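You operate a simulated robot arm through the tools that you are given. There is no shell and no other tool.

You are at the controls of a simulated robot arm. One attempt, no reset.

Task
Empty the small dustpan into the bin and wipe the dustpan clean.
Fine: stand the dustpan back where it stood on the top, use the yellow cloth and put that back; the hand brush goes in the dustpan. Set down upright: hand brush. What is to be rubbed or washed off counts as gone when no trace of it is left.

The check looks at the end state, three seconds after you hand in, the way a careful person would. Anything else that was tipped, shoved, dropped, spilled or broken makes it a failure. Flat cloth is picked up by pressing the open fingertips on it (5 to 10 N) and closing them slowly along it; thin cloth reads only 2 to 8 mm in the jaws.

Robot
A 6-joint arm with a two-finger parallel gripper, fixed in place. Base frame: the origin is at the foot of the arm, x ahead of it, y to its left, z up; the work surface is at about z = 910. Units: mm, degrees, N and s.
With the tool pointing down near the work surface it reaches from about 320 to 700 mm from the base axis. Its first joint turns from -166.0 to 166.0 degrees. Payload 4.1 kg.
The TCP is the grasp point between the finger pads, 23 mm short of the fingertips. In the tool frame z runs along the fingers and y along their closing line. The gripper opens to 94 mm. The fingers are 38 mm wide and 10 mm thick; the gripper's body (54 by 96 mm) begins 39 mm behind the TCP.
Orientation is that of the tool frame in the base frame, as [roll, pitch, yaw] about the fixed x, y, z axes, in that order (R = Rz(yaw) Ry(pitch) Rx(roll)). With the fingers straight down and closing along the base's y, the tool's x points along the base's -x, its y along +y and its z along -z.

Tools
- The arm moves only by the tool jog_arm. Its argument "motion" is a list of rows, each an object (a shift or turn left out is 0, a gripper value left out holds the last) with "slide": the shift along the tool's x, y, z in mm, a list of three; "rot": the turn, a rotation vector about the tool's x, y, z in degrees, a list of three; "fingers": the gripper command, from -1 (shut) to 1 (fully open), values between in proportion. In form: [{"slide": [dx, dy, dz], "rot": [rx, ry, rz], "fingers": fingers}, ...]. A call has 1 to 20 rows; each row shifts and turns the commanded pose from where the row before left it, along the tool's axes as they then stand. A row lasts 0.2 s, in which the tool goes at most 50 mm and 8.6 degrees; a call with a longer step from one row to the next is refused whole, and so is a gripper value outside its range. Where a pose cannot be reached the arm comes as near as it can. A force on the tool above 40 N (or 10 N above the force at the start of the call, whichever is more), or a blocked arm, ends the call early, and 0.2 s more pass. Each finger travels about 45 mm/s and halts on what it meets, pressing with about 30 N; the grip force reading is that of the motor and also rises with nothing between the fingers. The clock runs only during rows and for 0.2 s after the last one: add rows that do not move to give the fingers time. The reply holds the time, the measured pose of the TCP, the force on the tool along the base axes, the opening and the grip force, in the units named above and with some noise, with the torque about the TCP (base axes, N m) and any sound that the robot's microphone picked up.
- Cameras (640 x 400 px; columns grow to the right, rows downward): "scene" is fixed at [49.4, -497.7, 1654.5]; the picture's right is [0.55, -0.84, 0.00], its down [-0.70, -0.46, -0.55] and it looks along [0.46, 0.30, -0.83] (base axes); focal length 320 px, centre (320, 200). "wrist" rides on the gripper at [86, 16, -74] in the tool frame; the picture's right is [-0.18, 0.98, 0.00], its down [-0.58, -0.11, -0.81] and it looks along [-0.79, -0.15, 0.59] (tool axes); focal length 243 px, centre (320, 200). There is no depth. A picture from a camera that has moved, and an enlarged one, comes with that camera's place and axes in the base frame and with its lens.
- get_image(camera): a new picture of that camera. It takes no simulated time.
- slide_trunk(by): slides the trunk up (or, below 0, down) by that many mm; the arm rides with it, the base frame stays. It gives what a move gives, with no picture.
- close_up(camera, box): a new picture of the part [left, top, right, bottom] of that camera's present view, enlarged. It takes no simulated time.
- finish_job(): hands the job in; it is judged then, once.

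Nothing tells you positions but the pictures and the camera data. Unless the task says otherwise, let go and move clear before handing in.

The tools are called after ">>>" as name(argument=value, ...) on one line, values as JSON. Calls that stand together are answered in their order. jog_arm: Moves the arm, as the interface text tells. Its arguments: {"type":"object","properties":{"motion":{"type":"array"}},"required":["motion"]} The other tools are called the same way: slide_trunk (by) slides the trunk up or down; get_image (camera) takes a picture; close_up (camera, box) takes an enlarged picture of a part of a camera's view; finish_job () hands the job in.

At the start:

```text
clock: 0.0
eef_pos: [431.8, -70.9, 1175.1]
orientation: [-180.0, 0.0, 180.0]
contact_force: [-0.3, 0.0, 0.7]
ft_torque: [0.01, 0.0, -0.01]
finger_gap: 93.7
grip_force: 0.1
trunk travel left (down, up): [-525.0, 65.0]
```

scene: 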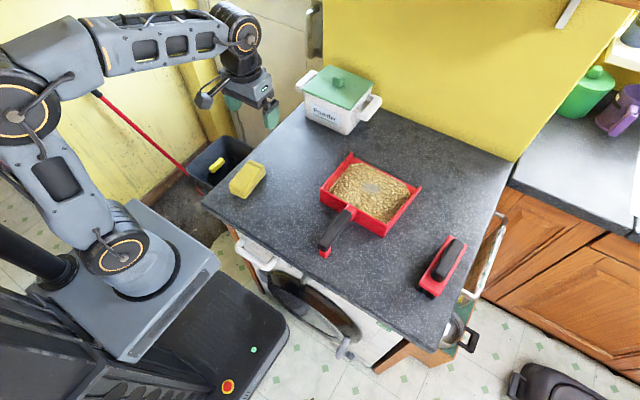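
wrist: 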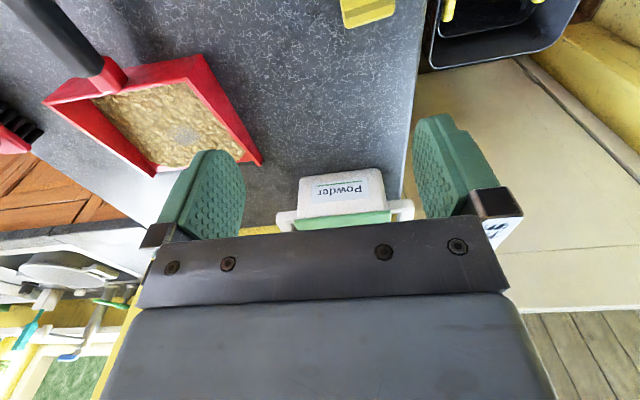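

I see a red dustpan full of sawdust-like debris on the worktop, the hand brush to its right, a yellow cloth to its left, and a dark bin on the floor beyond the left edge of the worktop. First I'll look closer at each.

>>> close_up(camera="scene", box=[290, 130, 450, 270])

>>> close_up(camera="scene", box=[170, 120, 290, 220])

>>> close_up(camera="scene", box=[390, 210, 510, 320])

>>> get_image(camera="wrist")

```text
2.86 times, centred on (370, 200) of scene
camera zoom: at [49.4, -497.7, 1654.5], right [0.55, -0.84, 0.0], down [-0.7, -0.46, -0.55], along [0.46, 0.3, -0.83], focal length 914 px, centre (177, 200)
```

zoom: 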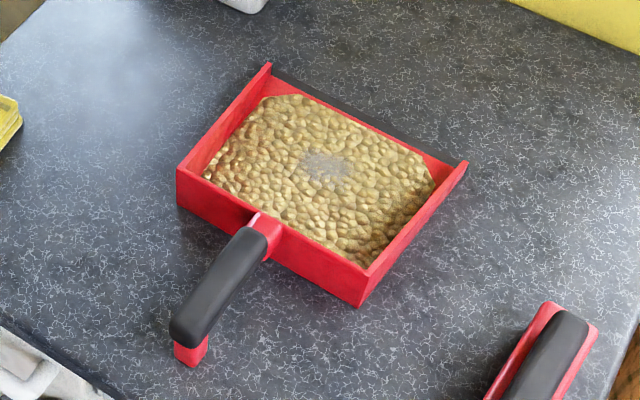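

```text
4.00 times, centred on (230, 170) of scene
camera zoom: at [49.4, -497.7, 1654.5], right [0.55, -0.84, 0.0], down [-0.7, -0.46, -0.55], along [0.46, 0.3, -0.83], focal length 1280 px, centre (680, 320)
```

zoom: 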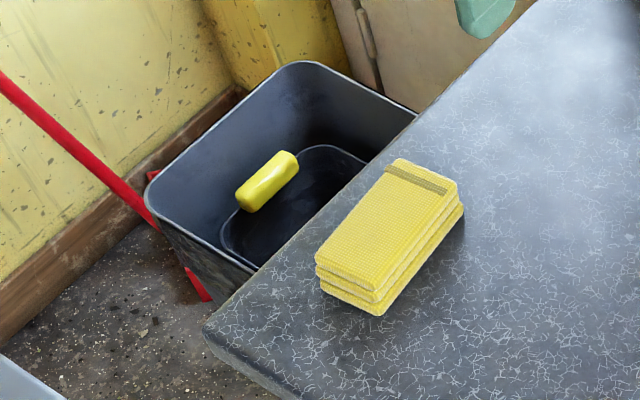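

```text
3.64 times, centred on (450, 265) of scene
camera zoom: at [49.4, -497.7, 1654.5], right [0.55, -0.84, 0.0], down [-0.7, -0.46, -0.55], along [0.46, 0.3, -0.83], focal length 1163 px, centre (-153, -36)
```

zoom: 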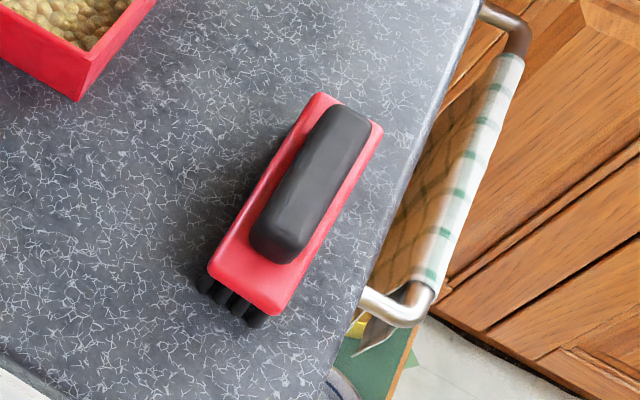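

```text
taken
camera wrist: at [345.9, -56.3, 1249.9], right [0.18, 0.98, 0.0], down [0.58, -0.11, 0.81], along [0.79, -0.15, -0.59], focal length 243 px, centre (320, 200)
```

wrist: 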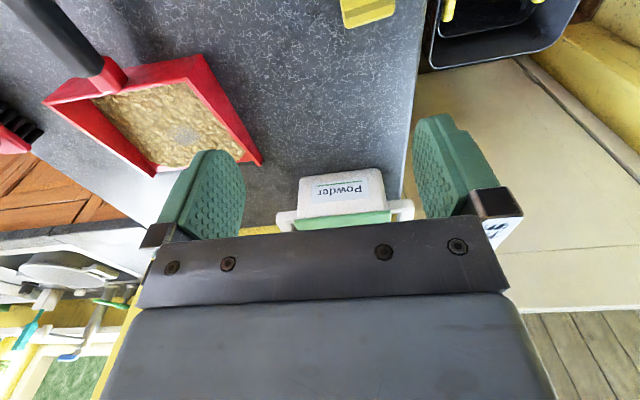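

The dustpan sits with its handle toward the robot and the mouth away, and the bin is low beyond the worktop's left edge. I need more views to fix the bin's position and the handle height, so I'm zooming in on those.

>>> close_up(camera="wrist", box=[400, 0, 640, 150])

>>> close_up(camera="scene", box=[310, 190, 390, 265])

>>> close_up(camera="scene", box=[320, 145, 430, 240])

>>> close_up(camera="wrist", box=[0, 0, 280, 180])

```text
2.67 times, centred on (520, 75) of wrist
camera zoom: at [345.9, -56.3, 1249.9], right [0.18, 0.98, 0.0], down [0.58, -0.11, 0.81], along [0.79, -0.15, -0.59], focal length 647 px, centre (-213, 533)
```

zoom: 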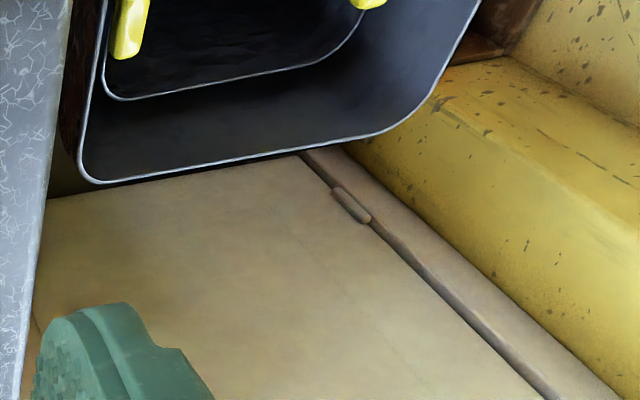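

```text
5.33 times, centred on (350, 228) of scene
camera zoom: at [49.4, -497.7, 1654.5], right [0.55, -0.84, 0.0], down [-0.7, -0.46, -0.55], along [0.46, 0.3, -0.83], focal length 1706 px, centre (160, 53)
```

zoom: 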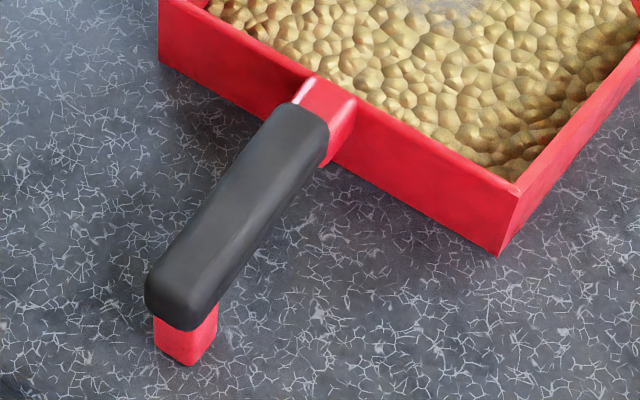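

```text
4.21 times, centred on (375, 192) of scene
camera zoom: at [49.4, -497.7, 1654.5], right [0.55, -0.84, 0.0], down [-0.7, -0.46, -0.55], along [0.46, 0.3, -0.83], focal length 1347 px, centre (88, 232)
```

zoom: 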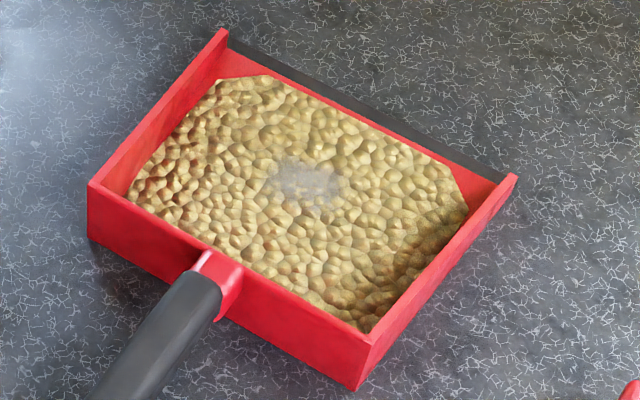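

```text
2.22 times, centred on (140, 90) of wrist
camera zoom: at [345.9, -56.3, 1249.9], right [0.18, 0.98, 0.0], down [0.58, -0.11, 0.81], along [0.79, -0.15, -0.59], focal length 539 px, centre (720, 444)
```

zoom: 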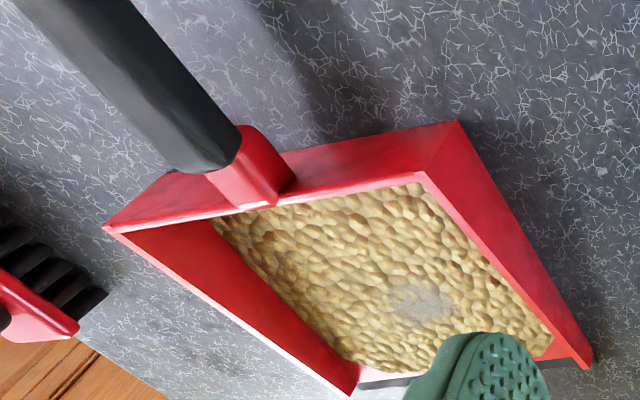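

The bin rim comes out at about z≈380, spanning x 545–815 and y 250–630. The dustpan handle runs along x at y≈-333, with its axis at z≈954. I'll move above the handle, tilt the fingers outward 35° and look.

>>> jog_arm(motion=[{"slide": [4, -32.8, 0], "fingers": 1}, {"slide": [4, -32.8, 0]}, {"slide": [4, -32.8, 0]}, {"slide": [4, -32.8, 0]}, {"slide": [4, -32.8, 0]}, {"slide": [4, -32.8, 0]}, {"slide": [4, -32.8, 0]}, {"slide": [4, -32.8, 0]}, {"rot": [0, -7, 0]}, {"rot": [0, -7, 0]}, {"rot": [0, -7, 0]}, {"rot": [0, -7, 0]}, {"rot": [0, -7, 0]}, {}, {}])

>>> get_image(camera="wrist")

>>> get_image(camera="scene")

```text
clock: 3.2
eef_pos: [400.1, -332.8, 1176.1]
orientation: [-180.0, 35.0, 180.0]
contact_force: [-0.7, -0.3, 0.5]
ft_torque: [0.0, -0.01, 0.0]
finger_gap: 94.1
grip_force: 0.1
trunk travel left (down, up): [-525.0, 65.0]
```

```text
taken
camera wrist: at [286.7, -318.5, 1186.8], right [0.15, 0.98, 0.11], down [0.01, -0.11, 0.99], along [0.99, -0.15, -0.03], focal length 243 px, centre (320, 200)
```

wrist: 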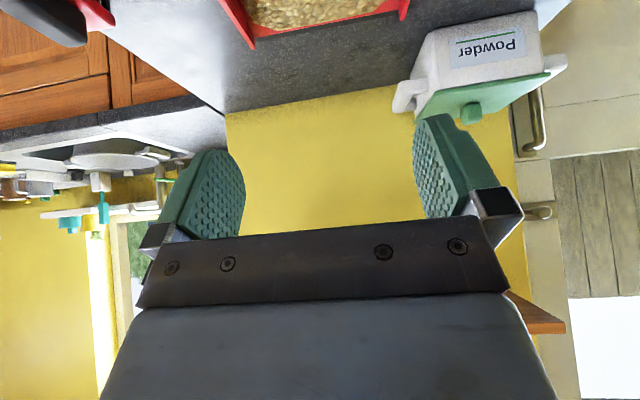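

```text
taken
```

scene: 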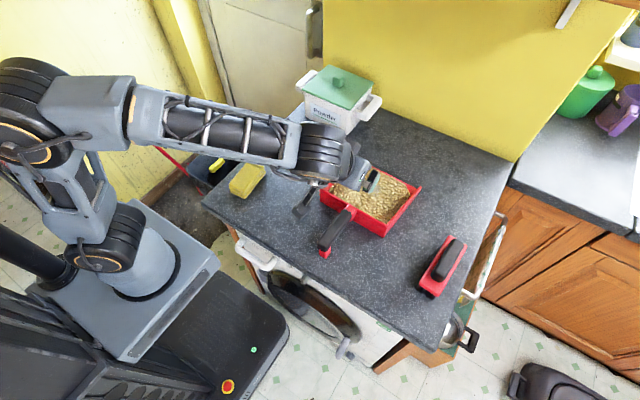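

The arm is over the handle with a 35° tilt and the pose reads as expected. Next I descend to about z=1030 and check alignment with the handle.

>>> jog_arm(motion=[{"slide": [16.8, 0, 24]}, {"slide": [16.8, 0, 24]}, {"slide": [16.8, 0, 24]}, {"slide": [16.8, 0, 24]}, {"slide": [16.8, 0, 24]}, {}, {}])

>>> get_image(camera="wrist")

>>> close_up(camera="scene", box=[270, 130, 430, 270])

```text
clock: 4.8
eef_pos: [400.0, -335.5, 1029.3]
orientation: [-180.0, 35.0, 180.0]
contact_force: [0.1, 0.6, 0.5]
ft_torque: [0.01, -0.02, -0.03]
finger_gap: 94.2
grip_force: 0.1
trunk travel left (down, up): [-525.0, 65.0]
```

```text
taken
camera wrist: at [285.9, -320.3, 1041.1], right [0.15, 0.98, 0.11], down [0.01, -0.11, 0.99], along [0.99, -0.15, -0.03], focal length 243 px, centre (320, 200)
```

wrist: 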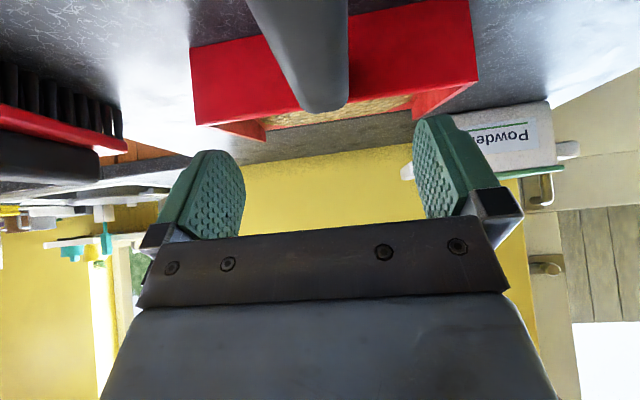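

```text
2.86 times, centred on (350, 200) of scene
camera zoom: at [49.4, -497.7, 1654.5], right [0.55, -0.84, 0.0], down [-0.7, -0.46, -0.55], along [0.46, 0.3, -0.83], focal length 914 px, centre (234, 200)
```

zoom: 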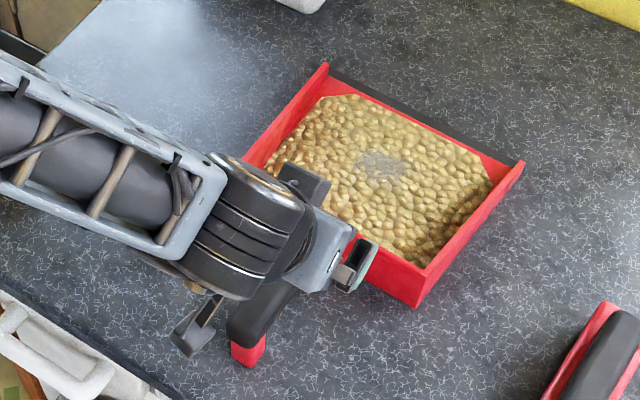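

The handle centre is at y≈-335 with its top at z≈979, and the open fingers straddle it. I'll descend to TCP z≈970 and close the fingers.

>>> jog_arm(motion=[{"slide": [8.5, 0, 12.1]}, {"slide": [8.5, 0, 12.1]}, {"slide": [8.5, 0, 12.1]}, {"slide": [8.5, 0, 12.1]}, {}, {}])

>>> close_up(camera="scene", box=[270, 150, 430, 270])

>>> get_image(camera="wrist")

```text
clock: 6.2
eef_pos: [399.5, -335.4, 969.1]
orientation: [-180.0, 35.0, -179.9]
contact_force: [0.3, 0.4, -0.8]
ft_torque: [-0.02, 0.01, -0.01]
finger_gap: 94.1
grip_force: 0.0
trunk travel left (down, up): [-525.0, 65.0]
```

```text
3.33 times, centred on (350, 210) of scene
camera zoom: at [49.4, -497.7, 1654.5], right [0.55, -0.84, 0.0], down [-0.7, -0.46, -0.55], along [0.46, 0.3, -0.83], focal length 1066 px, centre (220, 167)
```

zoom: 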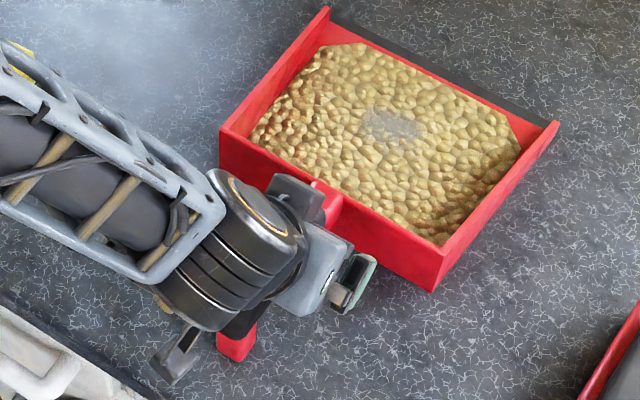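

```text
taken
camera wrist: at [286.7, -319.6, 981.3], right [0.15, 0.98, 0.11], down [0.01, -0.11, 0.99], along [0.99, -0.15, -0.03], focal length 243 px, centre (320, 200)
```

wrist: 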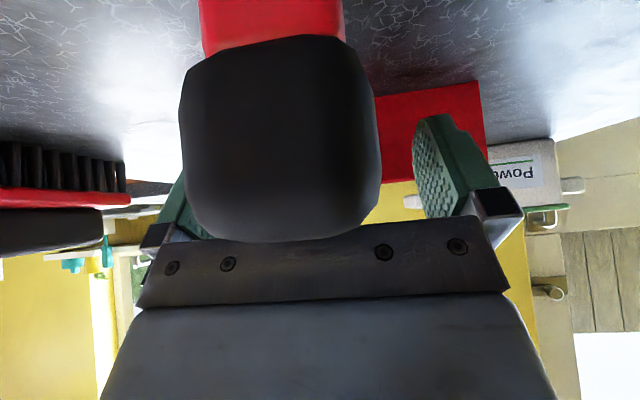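

The handle is slightly higher than I first thought (axis ≈968–971), and nothing is touching. I'll raise 5 mm, shift 2 mm in y and partly close to check centring.

>>> jog_arm(motion=[{"slide": [-2.9, 2, -4.1]}, {"fingers": 0.3}, {"fingers": 0.0}, {"fingers": -0.1}, {"fingers": -0.2}, {}, {}])

>>> get_image(camera="wrist")

>>> close_up(camera="scene", box=[310, 170, 400, 260])

```text
clock: 7.8
eef_pos: [399.6, -333.1, 974.3]
orientation: [-180.0, 35.1, -180.0]
contact_force: [-0.9, 0.0, -0.5]
ft_torque: [-0.01, -0.01, 0.03]
finger_gap: 37.7
grip_force: 0.0
trunk travel left (down, up): [-525.0, 65.0]
```

```text
taken
camera wrist: at [286.6, -317.4, 986.2], right [0.15, 0.98, 0.11], down [0.01, -0.11, 0.99], along [0.99, -0.15, -0.03], focal length 243 px, centre (320, 200)
```

wrist: 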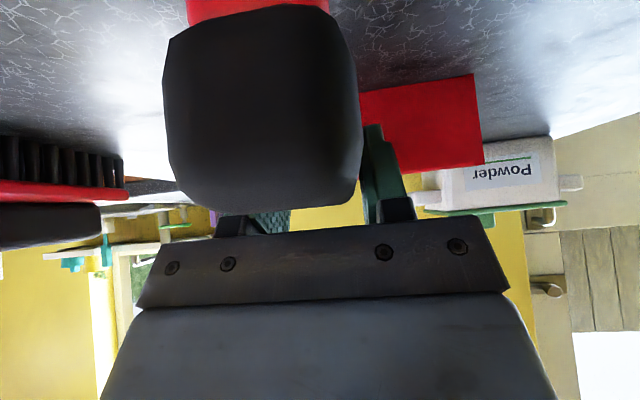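

```text
4.44 times, centred on (355, 215) of scene
camera zoom: at [49.4, -497.7, 1654.5], right [0.55, -0.84, 0.0], down [-0.7, -0.46, -0.55], along [0.46, 0.3, -0.83], focal length 1422 px, centre (164, 133)
```

zoom: 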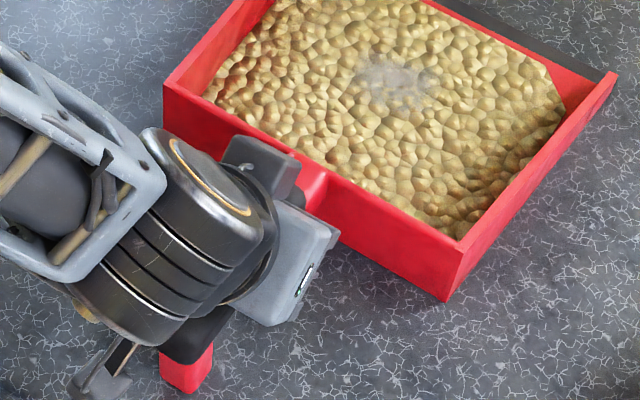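

The handle end sits at z 958–986 and is almost centred between the fingers. I'll close to a full grip.

>>> jog_arm(motion=[{"fingers": -0.3}, {"fingers": -0.36}, {"fingers": -0.42}, {"fingers": -0.5}, {"fingers": -0.7}, {"fingers": -1}, {}, {}, {}])

>>> get_image(camera="wrist")

>>> close_up(camera="scene", box=[290, 130, 450, 270])

```text
clock: 9.8
eef_pos: [400.6, -331.2, 975.1]
orientation: [-180.0, 35.0, 179.9]
contact_force: [-0.3, -0.8, 2.1]
ft_torque: [-0.05, 0.07, 0.1]
finger_gap: 29.6
grip_force: 30.3
trunk travel left (down, up): [-525.0, 65.0]
```

```text
taken
camera wrist: at [286.6, -317.4, 986.3], right [0.15, 0.98, 0.11], down [0.01, -0.11, 0.99], along [0.99, -0.15, -0.03], focal length 243 px, centre (320, 200)
```

wrist: 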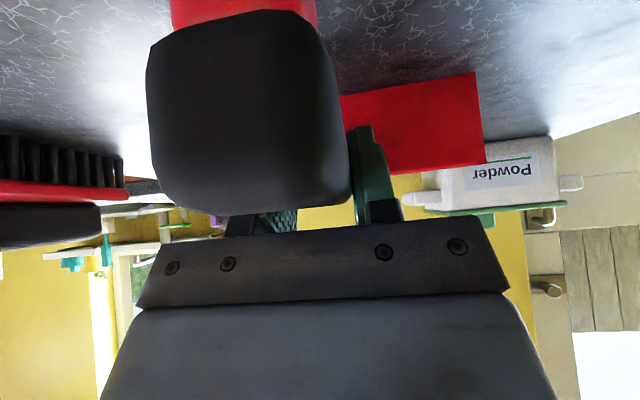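

```text
2.86 times, centred on (370, 200) of scene
camera zoom: at [49.4, -497.7, 1654.5], right [0.55, -0.84, 0.0], down [-0.7, -0.46, -0.55], along [0.46, 0.3, -0.83], focal length 914 px, centre (177, 200)
```

zoom: 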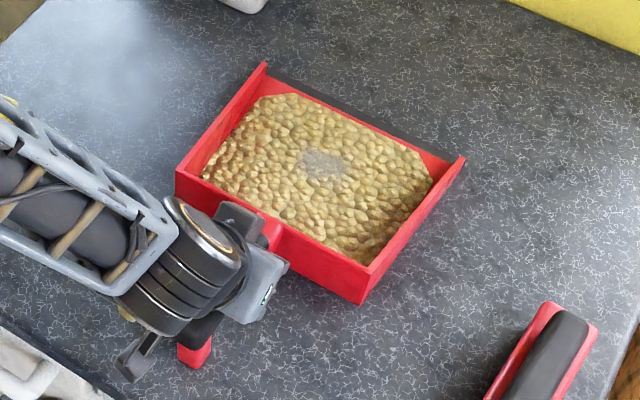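

The handle is gripped at 29.6 mm with 30 N, and the pan has shifted only a millimetre or two. I'll lift 12 mm slowly and check how the pan hangs.

>>> jog_arm(motion=[{"slide": [-1.72, 0, -2.46]}, {"slide": [-1.72, 0, -2.46]}, {"slide": [-1.72, 0, -2.46]}, {"slide": [-1.72, 0, -2.46]}, {}, {}, {}])

>>> get_image(camera="wrist")

>>> close_up(camera="scene", box=[290, 130, 450, 270])

```text
clock: 11.4
eef_pos: [399.1, -332.0, 986.2]
orientation: [-180.0, 34.9, -180.0]
contact_force: [0.4, 0.5, -2.1]
ft_torque: [-0.02, 0.22, -0.02]
finger_gap: 29.7
grip_force: 29.4
trunk travel left (down, up): [-525.0, 65.0]
```

```text
taken
camera wrist: at [286.7, -316.9, 997.9], right [0.15, 0.98, 0.11], down [0.01, -0.11, 0.99], along [0.99, -0.15, -0.03], focal length 243 px, centre (320, 200)
```

wrist: 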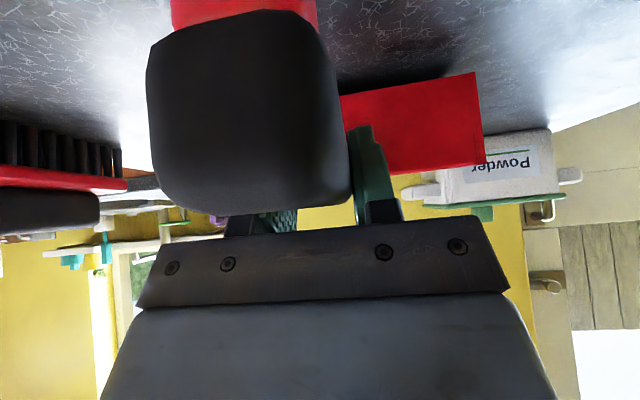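

```text
2.86 times, centred on (370, 200) of scene
camera zoom: at [49.4, -497.7, 1654.5], right [0.55, -0.84, 0.0], down [-0.7, -0.46, -0.55], along [0.46, 0.3, -0.83], focal length 914 px, centre (177, 200)
```

zoom: 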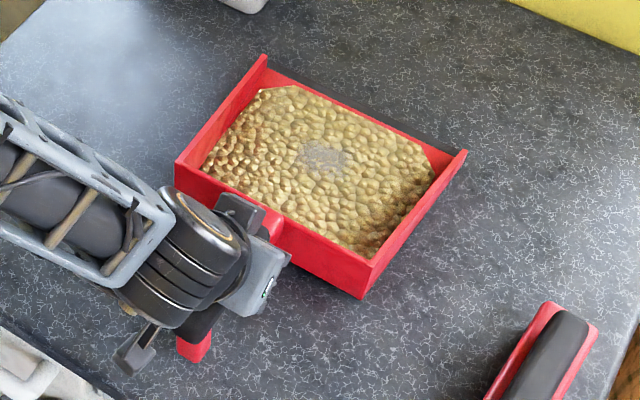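

The pan lifts cleanly with no pivoting, weighing about 2–3 N. I'll raise it to z≈1200 with a slight mouth-up tilt.

>>> jog_arm(motion=[{"slide": [-3, 0, -4.3], "rot": [0, -1, 0]}, {"slide": [-6, 0, -8], "rot": [0, -1, 0]}, {"slide": [-10, 0, -13], "rot": [0, -1, 0]}, {"slide": [-10.7, 0, -13.8], "rot": [0, -1, 0]}, {"slide": [-11, 0, -13.8], "rot": [0, -1, 0]}, {"slide": [-11, 0, -13.6], "rot": [0, -1, 0]}, {"slide": [-11.5, 0, -13.2]}, {"slide": [-11.5, 0, -13.2]}, {"slide": [-11.5, 0, -13.2]}, {"slide": [-11.5, 0, -13.2]}, {"slide": [-11.5, 0, -13.2]}, {"slide": [-11.5, 0, -13.2]}, {"slide": [-11.5, 0, -13.2]}, {"slide": [-8, 0, -9]}, {"slide": [-4, 0, -4.5]}, {}, {}])

>>> get_image(camera="scene")

>>> get_image(camera="wrist")

```text
clock: 15.0
eef_pos: [400.8, -331.2, 1211.9]
orientation: [179.8, 41.0, 180.0]
contact_force: [0.4, -0.8, -2.6]
ft_torque: [0.01, 0.19, -0.01]
finger_gap: 29.7
grip_force: 29.9
trunk travel left (down, up): [-525.0, 65.0]
```

```text
taken
```

scene: 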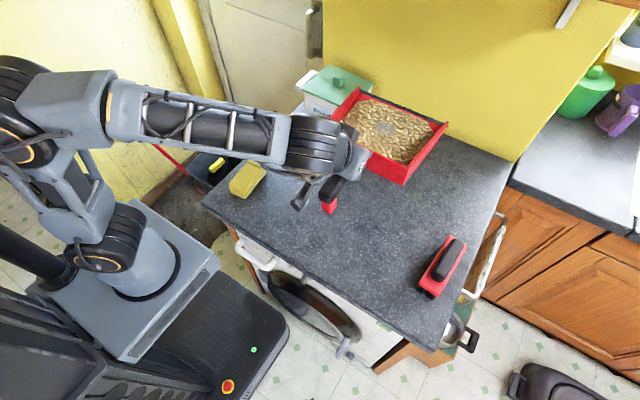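

```text
taken
camera wrist: at [286.5, -316.8, 1211.4], right [0.14, 0.98, 0.12], down [-0.09, -0.11, 0.99], along [0.99, -0.15, 0.07], focal length 243 px, centre (320, 200)
```

wrist: 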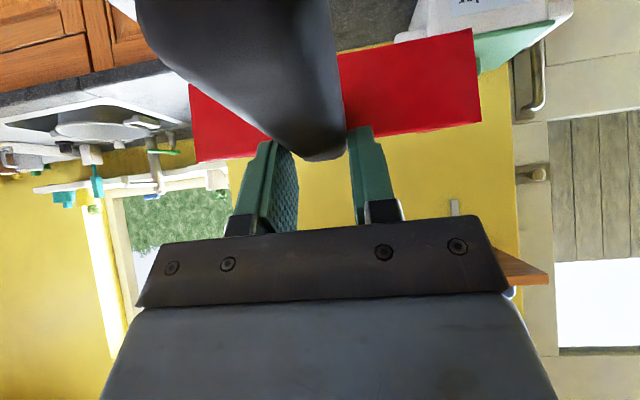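

The wrist view shows the handle sitting differently between the fingers than before. I'll check closely before carrying it anywhere.

>>> close_up(camera="scene", box=[290, 70, 460, 220])

>>> close_up(camera="wrist", box=[120, 0, 500, 240])

```text
2.67 times, centred on (375, 145) of scene
camera zoom: at [49.4, -497.7, 1654.5], right [0.55, -0.84, 0.0], down [-0.7, -0.46, -0.55], along [0.46, 0.3, -0.83], focal length 853 px, centre (173, 347)
```

zoom: 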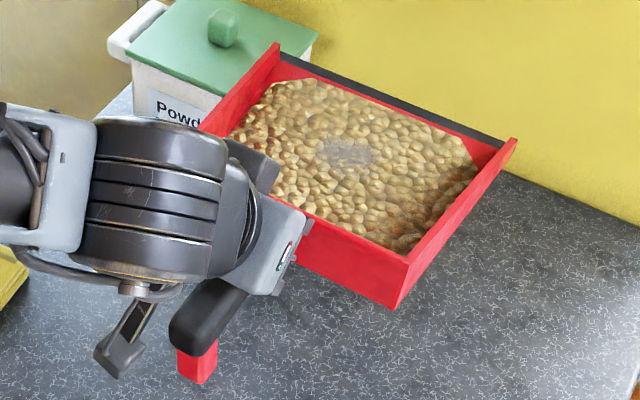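

```text
1.67 times, centred on (310, 120) of wrist
camera zoom: at [286.5, -316.8, 1211.4], right [0.14, 0.98, 0.12], down [-0.09, -0.11, 0.99], along [0.99, -0.15, 0.07], focal length 404 px, centre (337, 333)
```

zoom: 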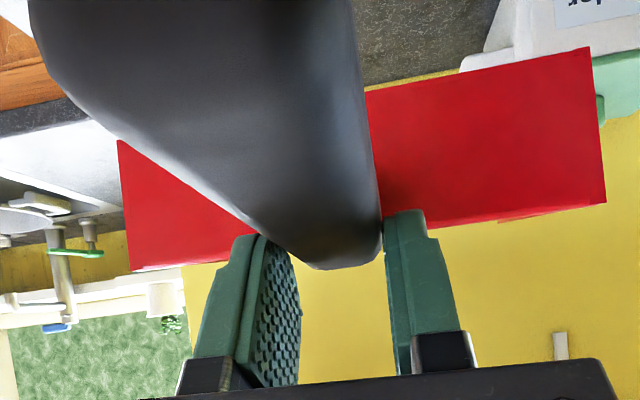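

The handle has slid down to the fingertips, so the hold is poor. I'll lower it straight back over its place while levelling the pan, then regrip it deeper.

>>> jog_arm(motion=[{"slide": [6.56, 0, 7.55], "rot": [0, 1, 0]}, {"slide": [12.9, 0, 15.3], "rot": [0, 1, 0]}, {"slide": [12.6, 0, 15.5], "rot": [0, 1, 0]}, {"slide": [12.3, 0, 15.8], "rot": [0, 1, 0]}, {"slide": [12.0, 0, 16.0], "rot": [0, 1, 0]}, {"slide": [11.8, 0, 16.2], "rot": [0, 1, 0]}, {"slide": [11.5, 0, 16.4], "rot": [0, 1, 0]}, {"slide": [11.2, 0, 16.6], "rot": [0, 1, 0]}, {"slide": [5.4, 0, 8.4]}])

>>> get_image(camera="wrist")

>>> close_up(camera="scene", box=[290, 110, 450, 250])

```text
clock: 17.0
eef_pos: [399.8, -331.5, 1051.5]
orientation: [-180.0, 33.0, -180.0]
contact_force: [-0.4, -1.0, -2.7]
ft_torque: [-0.03, 0.14, -0.01]
finger_gap: 29.6
grip_force: 30.2
trunk travel left (down, up): [-525.0, 65.0]
```

```text
taken
camera wrist: at [287.9, -316.6, 1067.2], right [0.15, 0.98, 0.1], down [0.05, -0.11, 0.99], along [0.99, -0.15, -0.06], focal length 243 px, centre (320, 200)
```

wrist: 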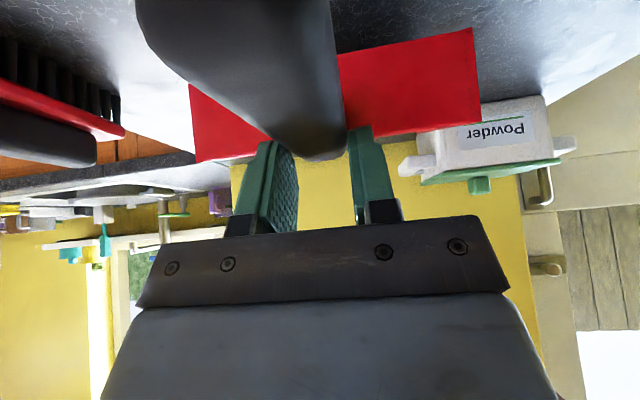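

```text
2.86 times, centred on (370, 180) of scene
camera zoom: at [49.4, -497.7, 1654.5], right [0.55, -0.84, 0.0], down [-0.7, -0.46, -0.55], along [0.46, 0.3, -0.83], focal length 914 px, centre (177, 257)
```

zoom: 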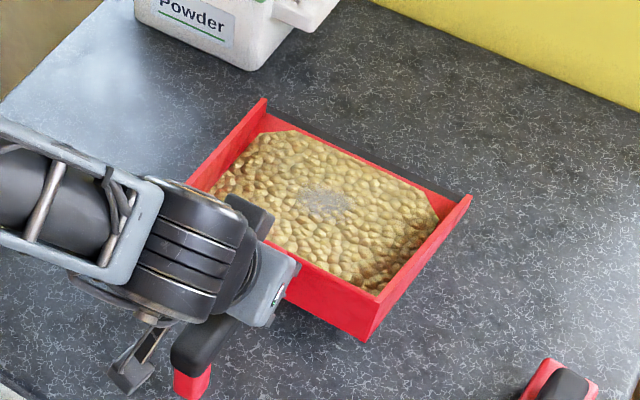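

The pan is level again and has not slipped further. Before setting it down, I want a closer look at the wrist housing near the handle end, because something may have pushed the handle.

>>> close_up(camera="scene", box=[300, 170, 380, 255])

>>> close_up(camera="wrist", box=[180, 0, 480, 250])

```text
4.71 times, centred on (340, 212) of scene
camera zoom: at [49.4, -497.7, 1654.5], right [0.55, -0.84, 0.0], down [-0.7, -0.46, -0.55], along [0.46, 0.3, -0.83], focal length 1505 px, centre (226, 141)
```

zoom: 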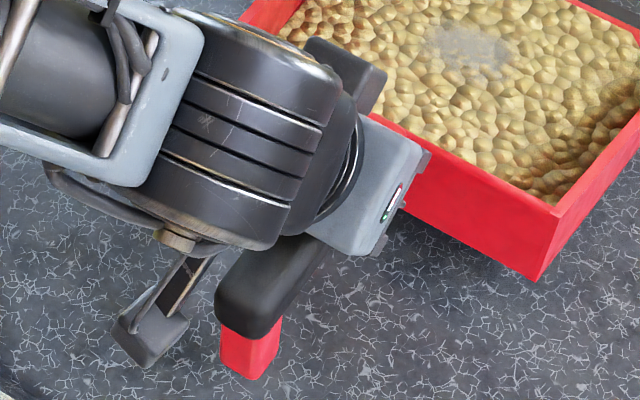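

```text
1.60 times, centred on (330, 125) of wrist
camera zoom: at [287.9, -316.6, 1067.2], right [0.15, 0.98, 0.1], down [0.05, -0.11, 0.99], along [0.99, -0.15, -0.06], focal length 388 px, centre (304, 320)
```

zoom: 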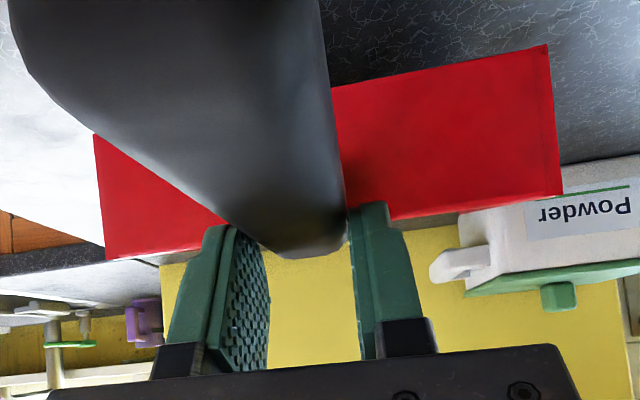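

The pan hangs level about 50 mm above the worktop. I'll set it down gently over its original place, watching the force.

>>> jog_arm(motion=[{"slide": [4.4, 0, 6.7]}, {"slide": [5.4, 0, 8.4]}, {"slide": [5.4, 0, 8.4]}, {"slide": [4.4, 0, 6.7]}, {"slide": [2.2, 0, 3.4]}, {"slide": [1.1, 0, 1.7]}, {"slide": [1.1, 0, 1.7]}, {"slide": [1.1, 0, 1.7]}, {"slide": [0.6, 0, 0.9]}, {}])

>>> get_image(camera="wrist")

>>> close_up(camera="scene", box=[290, 130, 450, 270])

```text
clock: 19.2
eef_pos: [399.0, -331.7, 1004.4]
orientation: [180.0, 32.9, -180.0]
contact_force: [-2.4, -0.5, 3.2]
ft_torque: [-0.11, -0.84, -0.11]
finger_gap: 29.7
grip_force: 29.7
trunk travel left (down, up): [-525.0, 65.0]
```

```text
taken
camera wrist: at [286.7, -316.8, 1019.8], right [0.16, 0.98, 0.1], down [0.05, -0.11, 0.99], along [0.99, -0.15, -0.06], focal length 243 px, centre (320, 200)
```

wrist: 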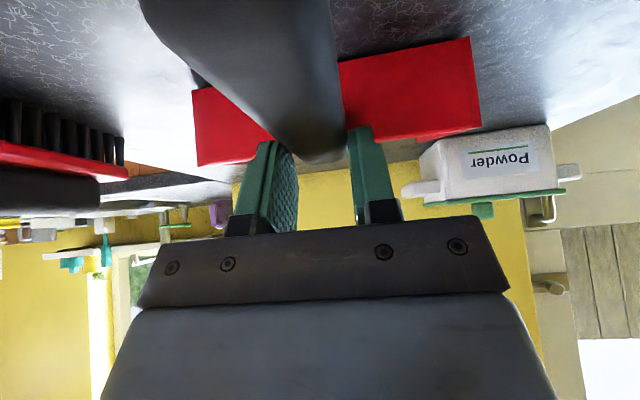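

```text
2.86 times, centred on (370, 200) of scene
camera zoom: at [49.4, -497.7, 1654.5], right [0.55, -0.84, 0.0], down [-0.7, -0.46, -0.55], along [0.46, 0.3, -0.83], focal length 914 px, centre (177, 200)
```

zoom: 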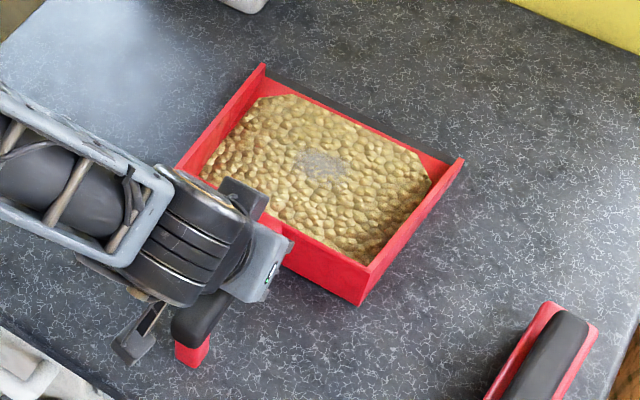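

The pan is back on the worktop at essentially its original spot. I'll release it and back off, then rehearse the pouring pose empty to learn the reach and the bin's exact position before carrying the load.

>>> jog_arm(motion=[{"fingers": -0.3}, {"fingers": -0.1}, {"fingers": 0.1}, {"fingers": 0.4}, {}, {"slide": [-5, 0, -8]}, {"slide": [-10, 0, -17]}, {"slide": [-16, 0, -25]}, {"slide": [-16, 0, -25]}, {"slide": [-16, 0, -25]}, {"slide": [-16, 0, -25]}, {"slide": [-16, 0, -25]}, {}])

>>> close_up(camera="scene", box=[290, 130, 450, 270])

```text
clock: 22.0
eef_pos: [398.5, -330.0, 1182.5]
orientation: [180.0, 33.0, -180.0]
contact_force: [0.1, 0.5, 0.0]
ft_torque: [0.03, 0.01, 0.01]
finger_gap: 65.8
grip_force: 0.2
trunk travel left (down, up): [-525.0, 65.0]
```

```text
2.86 times, centred on (370, 200) of scene
camera zoom: at [49.4, -497.7, 1654.5], right [0.55, -0.84, 0.0], down [-0.7, -0.46, -0.55], along [0.46, 0.3, -0.83], focal length 914 px, centre (177, 200)
```

zoom: 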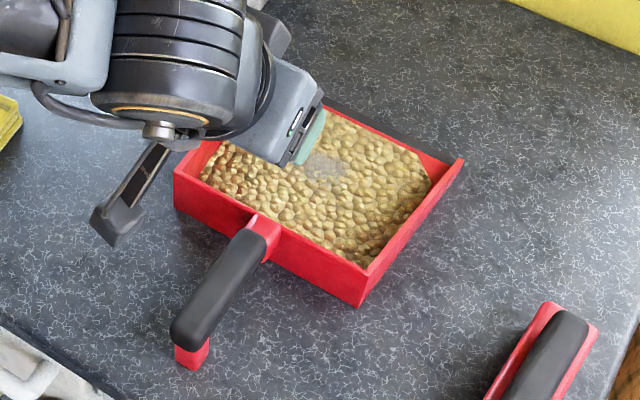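

The dustpan is back within about 3 mm of its original spot. Now I'll move the empty gripper round to face the bin and measure it properly.

>>> jog_arm(motion=[{"slide": [0, 40, 0], "rot": [0, 6.6, 0]}, {"slide": [0, 48, 0], "rot": [0, 6.6, 0]}, {"slide": [0, 48, 0], "rot": [0, 6.6, 0]}, {"slide": [0, 48, 0], "rot": [0, 6.6, 0]}, {"slide": [0, 48, 0], "rot": [0, 6.6, 0]}, {"slide": [0, 48, 0]}, {"slide": [0, 48, 0]}, {"slide": [-26, 2, 0]}, {"slide": [-25.5, 0, 0]}, {"slide": [2.07, 43.1, 0], "rot": [0, 0, -5.5]}, {"slide": [2.07, 43.1, 0], "rot": [0, 0, -5.5]}, {"slide": [2.07, 43.1, 0], "rot": [0, 0, -5.5]}, {"slide": [2.07, 43.1, 0], "rot": [0, 0, -5.5]}, {"slide": [2.07, 43.1, 0], "rot": [0, 0, -5.5]}, {"slide": [2.07, 43.1, 0], "rot": [0, 0, -5.5]}, {}, {}])

>>> get_image(camera="wrist")

>>> get_image(camera="scene")

```text
clock: 25.6
eef_pos: [375.7, 244.0, 1182.5]
orientation: [179.9, 0.0, -147.1]
contact_force: [0.6, -0.3, -0.4]
ft_torque: [0.03, -0.01, 0.02]
finger_gap: 65.9
grip_force: 0.0
trunk travel left (down, up): [-525.0, 65.0]
```

```text
taken
camera wrist: at [295.6, 208.4, 1256.8], right [-0.38, 0.92, 0.0], down [0.55, 0.23, 0.81], along [0.75, 0.31, -0.59], focal length 243 px, centre (320, 200)
```

wrist: 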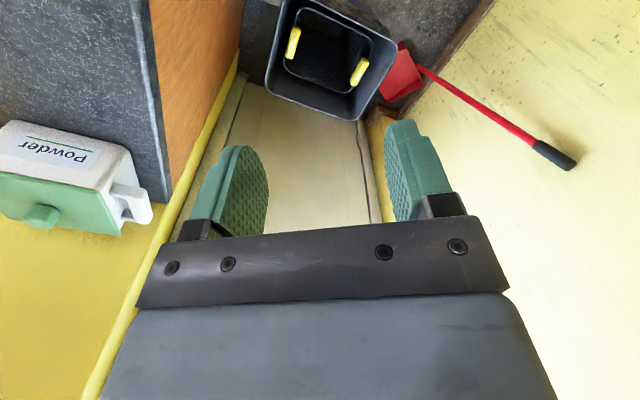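

```text
taken
```

scene: 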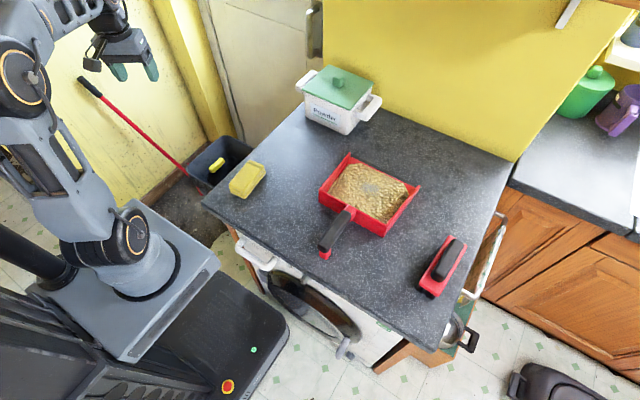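

The bin is now in view from above. I'll zoom in on it for triangulation.

>>> close_up(camera="wrist", box=[240, 0, 440, 130])

```text
3.08 times, centred on (340, 65) of wrist
camera zoom: at [295.6, 208.4, 1256.8], right [-0.38, 0.92, 0.0], down [0.55, 0.23, 0.81], along [0.75, 0.31, -0.59], focal length 746 px, centre (258, 615)
```

zoom: 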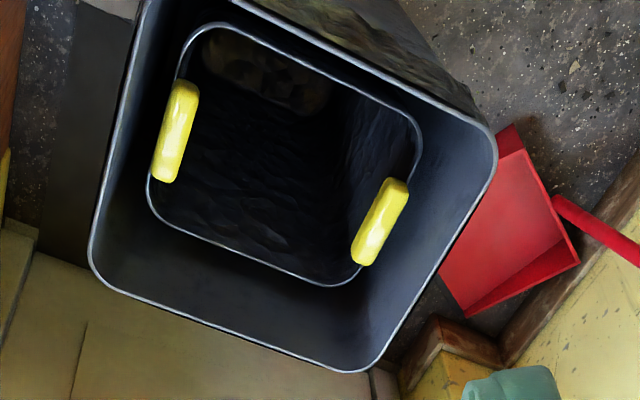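

From two views the bin rim is at z≈490, spanning x≈480–760 and y≈200–540, with its centre near (621, 369). I'll rehearse the pour pose without the pan to check reach.

>>> jog_arm(motion=[{"slide": [0.3, -15.7, 0], "rot": [0, 0, 2]}, {"slide": [-12.75, 0, 37.6]}, {"slide": [-12.75, 0, 37.6]}, {"slide": [-12.75, 0, 37.6]}, {"slide": [-12.75, 0, 37.6]}, {"slide": [-12.75, 0, 37.6]}, {"slide": [-12.75, 0, 37.6]}, {"slide": [-12.75, 0, 37.6]}, {"slide": [-12.75, 0, 37.6]}, {"slide": [-12.75, 0, 37.6]}, {"slide": [-12.75, 0, 37.6]}, {"slide": [-12.75, 0, 37.6]}, {"slide": [-12.75, 0, 37.6]}, {}, {}])

>>> get_image(camera="wrist")

>>> get_image(camera="scene")

```text
clock: 28.8
eef_pos: [516.1, 310.6, 731.7]
orientation: [179.9, 0.0, -149.0]
contact_force: [0.1, -0.4, 0.6]
ft_torque: [-0.01, -0.02, 0.01]
finger_gap: 65.6
grip_force: 0.1
trunk travel left (down, up): [-525.0, 65.0]
```

```text
taken
camera wrist: at [434.8, 277.6, 806.0], right [-0.35, 0.94, 0.0], down [0.55, 0.21, 0.81], along [0.76, 0.28, -0.59], focal length 243 px, centre (320, 200)
```

wrist: 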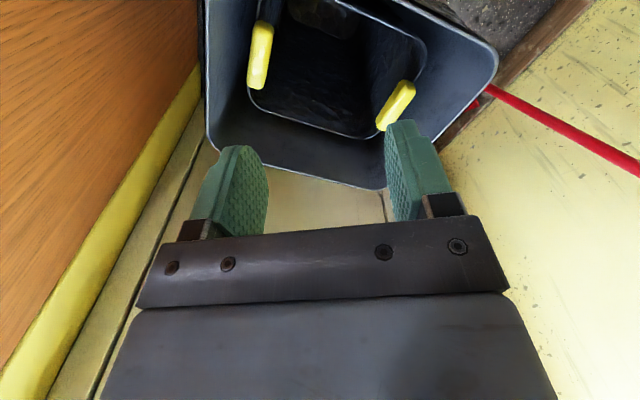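

```text
taken
```

scene: 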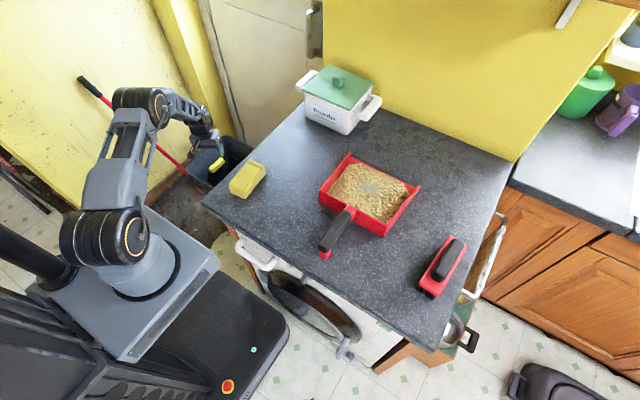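

The reach is fine. Next I'll test tilting inward by 28–32° at this position, as needed for the pour.

>>> jog_arm(motion=[{"rot": [0, 5, 0]}, {"rot": [0, 5, 0]}, {"rot": [0, 5, 0]}, {"rot": [0, 5, 0]}, {"rot": [0, 5, 0]}, {"rot": [0, 5, 0]}, {}, {}])

>>> get_image(camera="scene")

```text
clock: 30.6
eef_pos: [500.1, 299.0, 737.2]
orientation: [-180.0, -30.0, -148.9]
contact_force: [0.2, -0.5, -0.4]
ft_torque: [-0.01, -0.02, -0.01]
finger_gap: 65.7
grip_force: 0.1
out of reach, approached as far as the arm can: row 5, 6
trunk travel left (down, up): [-525.0, 65.0]
```

```text
taken
```

scene: 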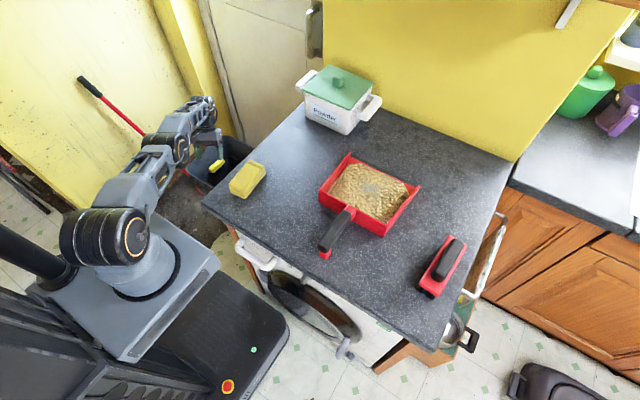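

At 30° inward the arm just tops out, with the TCP at R≈583 against the 601 I commanded. I know the limits now, so I'll return to the dustpan and regrip it deeper with a 30° outward tilt.

>>> jog_arm(motion=[{"rot": [0, -5, 0]}, {"rot": [0, -5, 0]}, {"rot": [0, -5, 0]}, {"rot": [0, -5, 0]}, {"rot": [0, -5, 0]}, {"rot": [0, -5, 0]}, {"slide": [12, 0, -40]}, {"slide": [12, 0, -40]}, {"slide": [12, 0, -40]}, {"slide": [12, 0, -40]}, {"slide": [12, 0, -40]}, {"slide": [12, 0, -40]}, {"slide": [12, 0, -40]}, {"slide": [12, 0, -40]}, {"slide": [12, 0, -40]}, {"slide": [12, 0, -40]}, {"slide": [12, 0, -40]}, {"slide": [12, 0, -10]}, {}])

```text
clock: 34.6
eef_pos: [376.0, 224.3, 1188.4]
orientation: [179.9, 0.0, -149.0]
contact_force: [0.1, 0.1, -0.1]
ft_torque: [0.01, 0.01, -0.01]
finger_gap: 65.7
grip_force: 0.1
trunk travel left (down, up): [-525.0, 65.0]
```

>>> jog_arm(motion=[{"slide": [2.56, -47.3, 0], "rot": [0, 0, 6.2]}, {"slide": [2.56, -47.3, 0], "rot": [0, 0, 6.2]}, {"slide": [2.56, -47.3, 0], "rot": [0, 0, 6.2]}, {"slide": [2.56, -47.3, 0], "rot": [0, 0, 6.2]}, {"slide": [2.56, -47.3, 0], "rot": [0, 0, 6.2]}, {"slide": [4.1, -41.4, 0]}, {"slide": [4.1, -41.4, 0]}, {"slide": [4.1, -41.4, 0]}, {"slide": [4.1, -41.4, 0]}, {"slide": [4.1, -41.4, 0]}, {"slide": [4.1, -41.4, 0]}, {"slide": [4.1, -41.4, 0]}, {"slide": [4.1, -41.4, 0]}, {"rot": [0, -6, 0]}, {"rot": [0, -6, 0]}, {"rot": [0, -6, 0]}, {"rot": [0, -6, 0]}, {"rot": [0, -6, 0]}, {}, {}])

>>> close_up(camera="scene", box=[290, 130, 450, 270])

```text
clock: 38.8
eef_pos: [406.4, -333.0, 1186.6]
orientation: [180.0, 30.1, 180.0]
contact_force: [-1.2, -0.4, -0.1]
ft_torque: [0.02, 0.01, 0.01]
finger_gap: 65.9
grip_force: 0.0
trunk travel left (down, up): [-525.0, 65.0]
```

```text
2.86 times, centred on (370, 200) of scene
camera zoom: at [49.4, -497.7, 1654.5], right [0.55, -0.84, 0.0], down [-0.7, -0.46, -0.55], along [0.46, 0.3, -0.83], focal length 914 px, centre (177, 200)
```

zoom: 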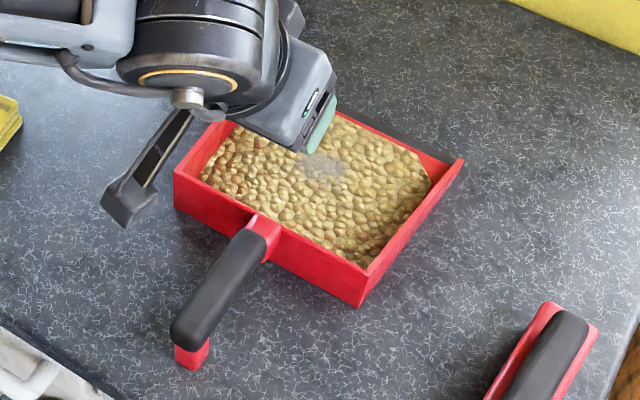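

>>> jog_arm(motion=[{"slide": [3.5, 0, -2]}, {"slide": [15, 0, 26]}, {"slide": [15, 0, 26]}, {"slide": [15, 0, 26]}, {"slide": [15, 0, 26]}, {"slide": [15, 0, 26]}, {"slide": [15, 0, 26]}, {"slide": [4.8, 0, 8.36]}, {"slide": [4.8, 0, 8.36]}, {"slide": [4.8, 0, 8.36]}, {"slide": [4.8, 0, 8.36]}, {}, {}])

>>> get_image(camera="wrist")

```text
clock: 41.6
eef_pos: [402.3, -333.0, 967.6]
orientation: [179.9, 30.0, -180.0]
contact_force: [0.3, 0.0, 0.5]
ft_torque: [-0.01, 0.02, 0.0]
finger_gap: 65.8
grip_force: 0.1
trunk travel left (down, up): [-525.0, 65.0]
```

```text
taken
camera wrist: at [290.4, -318.3, 989.6], right [0.16, 0.98, 0.09], down [0.1, -0.11, 0.99], along [0.98, -0.15, -0.12], focal length 243 px, centre (320, 200)
```

wrist: 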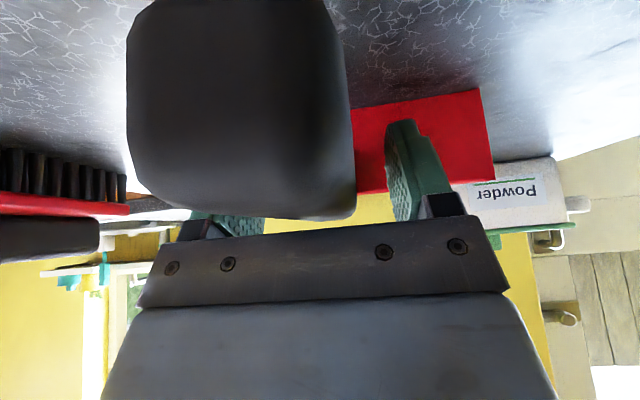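

The fingers straddle the handle, well centred and deeper this time. I'll close and lift very slowly, checking as I go.

>>> jog_arm(motion=[{"fingers": 0.1}, {"fingers": -0.1}, {"fingers": -0.25}, {"fingers": -0.32}, {"fingers": -0.4}, {"fingers": -0.5}, {"fingers": -0.7}, {"fingers": -1}, {}, {}, {}])

>>> jog_arm(motion=[{"slide": [-0.5, 0, -0.87]}, {"slide": [-1, 0, -1.73]}, {"slide": [-1.5, 0, -2.6]}, {"slide": [-1.5, 0, -2.6]}, {"slide": [-1.5, 0, -2.6]}, {"slide": [-1, 0, -1.73]}, {}, {}])

>>> get_image(camera="wrist")

>>> close_up(camera="scene", box=[290, 130, 450, 270])

```text
clock: 44.0
eef_pos: [401.4, -330.8, 968.5]
orientation: [180.0, 30.1, 180.0]
contact_force: [0.0, 0.0, 1.5]
ft_torque: [0.04, 0.04, 0.14]
finger_gap: 29.7
grip_force: 30.3
trunk travel left (down, up): [-525.0, 65.0]
```

```text
clock: 45.8
eef_pos: [402.7, -332.9, 983.6]
orientation: [-179.9, 29.9, -179.9]
contact_force: [0.4, -0.1, -1.5]
ft_torque: [-0.03, 0.14, 0.0]
finger_gap: 30.0
grip_force: 30.1
trunk travel left (down, up): [-525.0, 65.0]
```

```text
taken
camera wrist: at [290.3, -318.4, 1004.0], right [0.16, 0.98, 0.09], down [0.1, -0.11, 0.99], along [0.98, -0.15, -0.12], focal length 243 px, centre (320, 200)
```

wrist: 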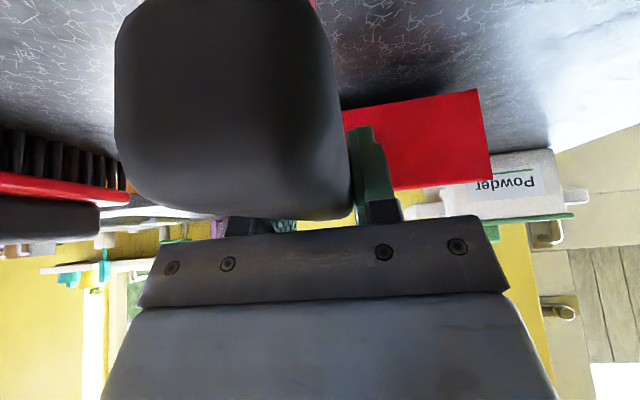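

```text
2.86 times, centred on (370, 200) of scene
camera zoom: at [49.4, -497.7, 1654.5], right [0.55, -0.84, 0.0], down [-0.7, -0.46, -0.55], along [0.46, 0.3, -0.83], focal length 914 px, centre (177, 200)
```

zoom: 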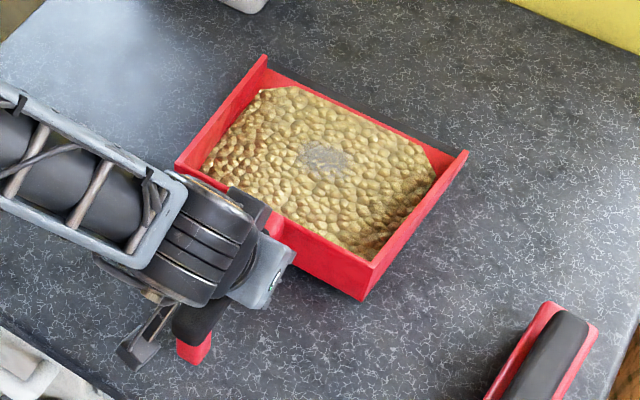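

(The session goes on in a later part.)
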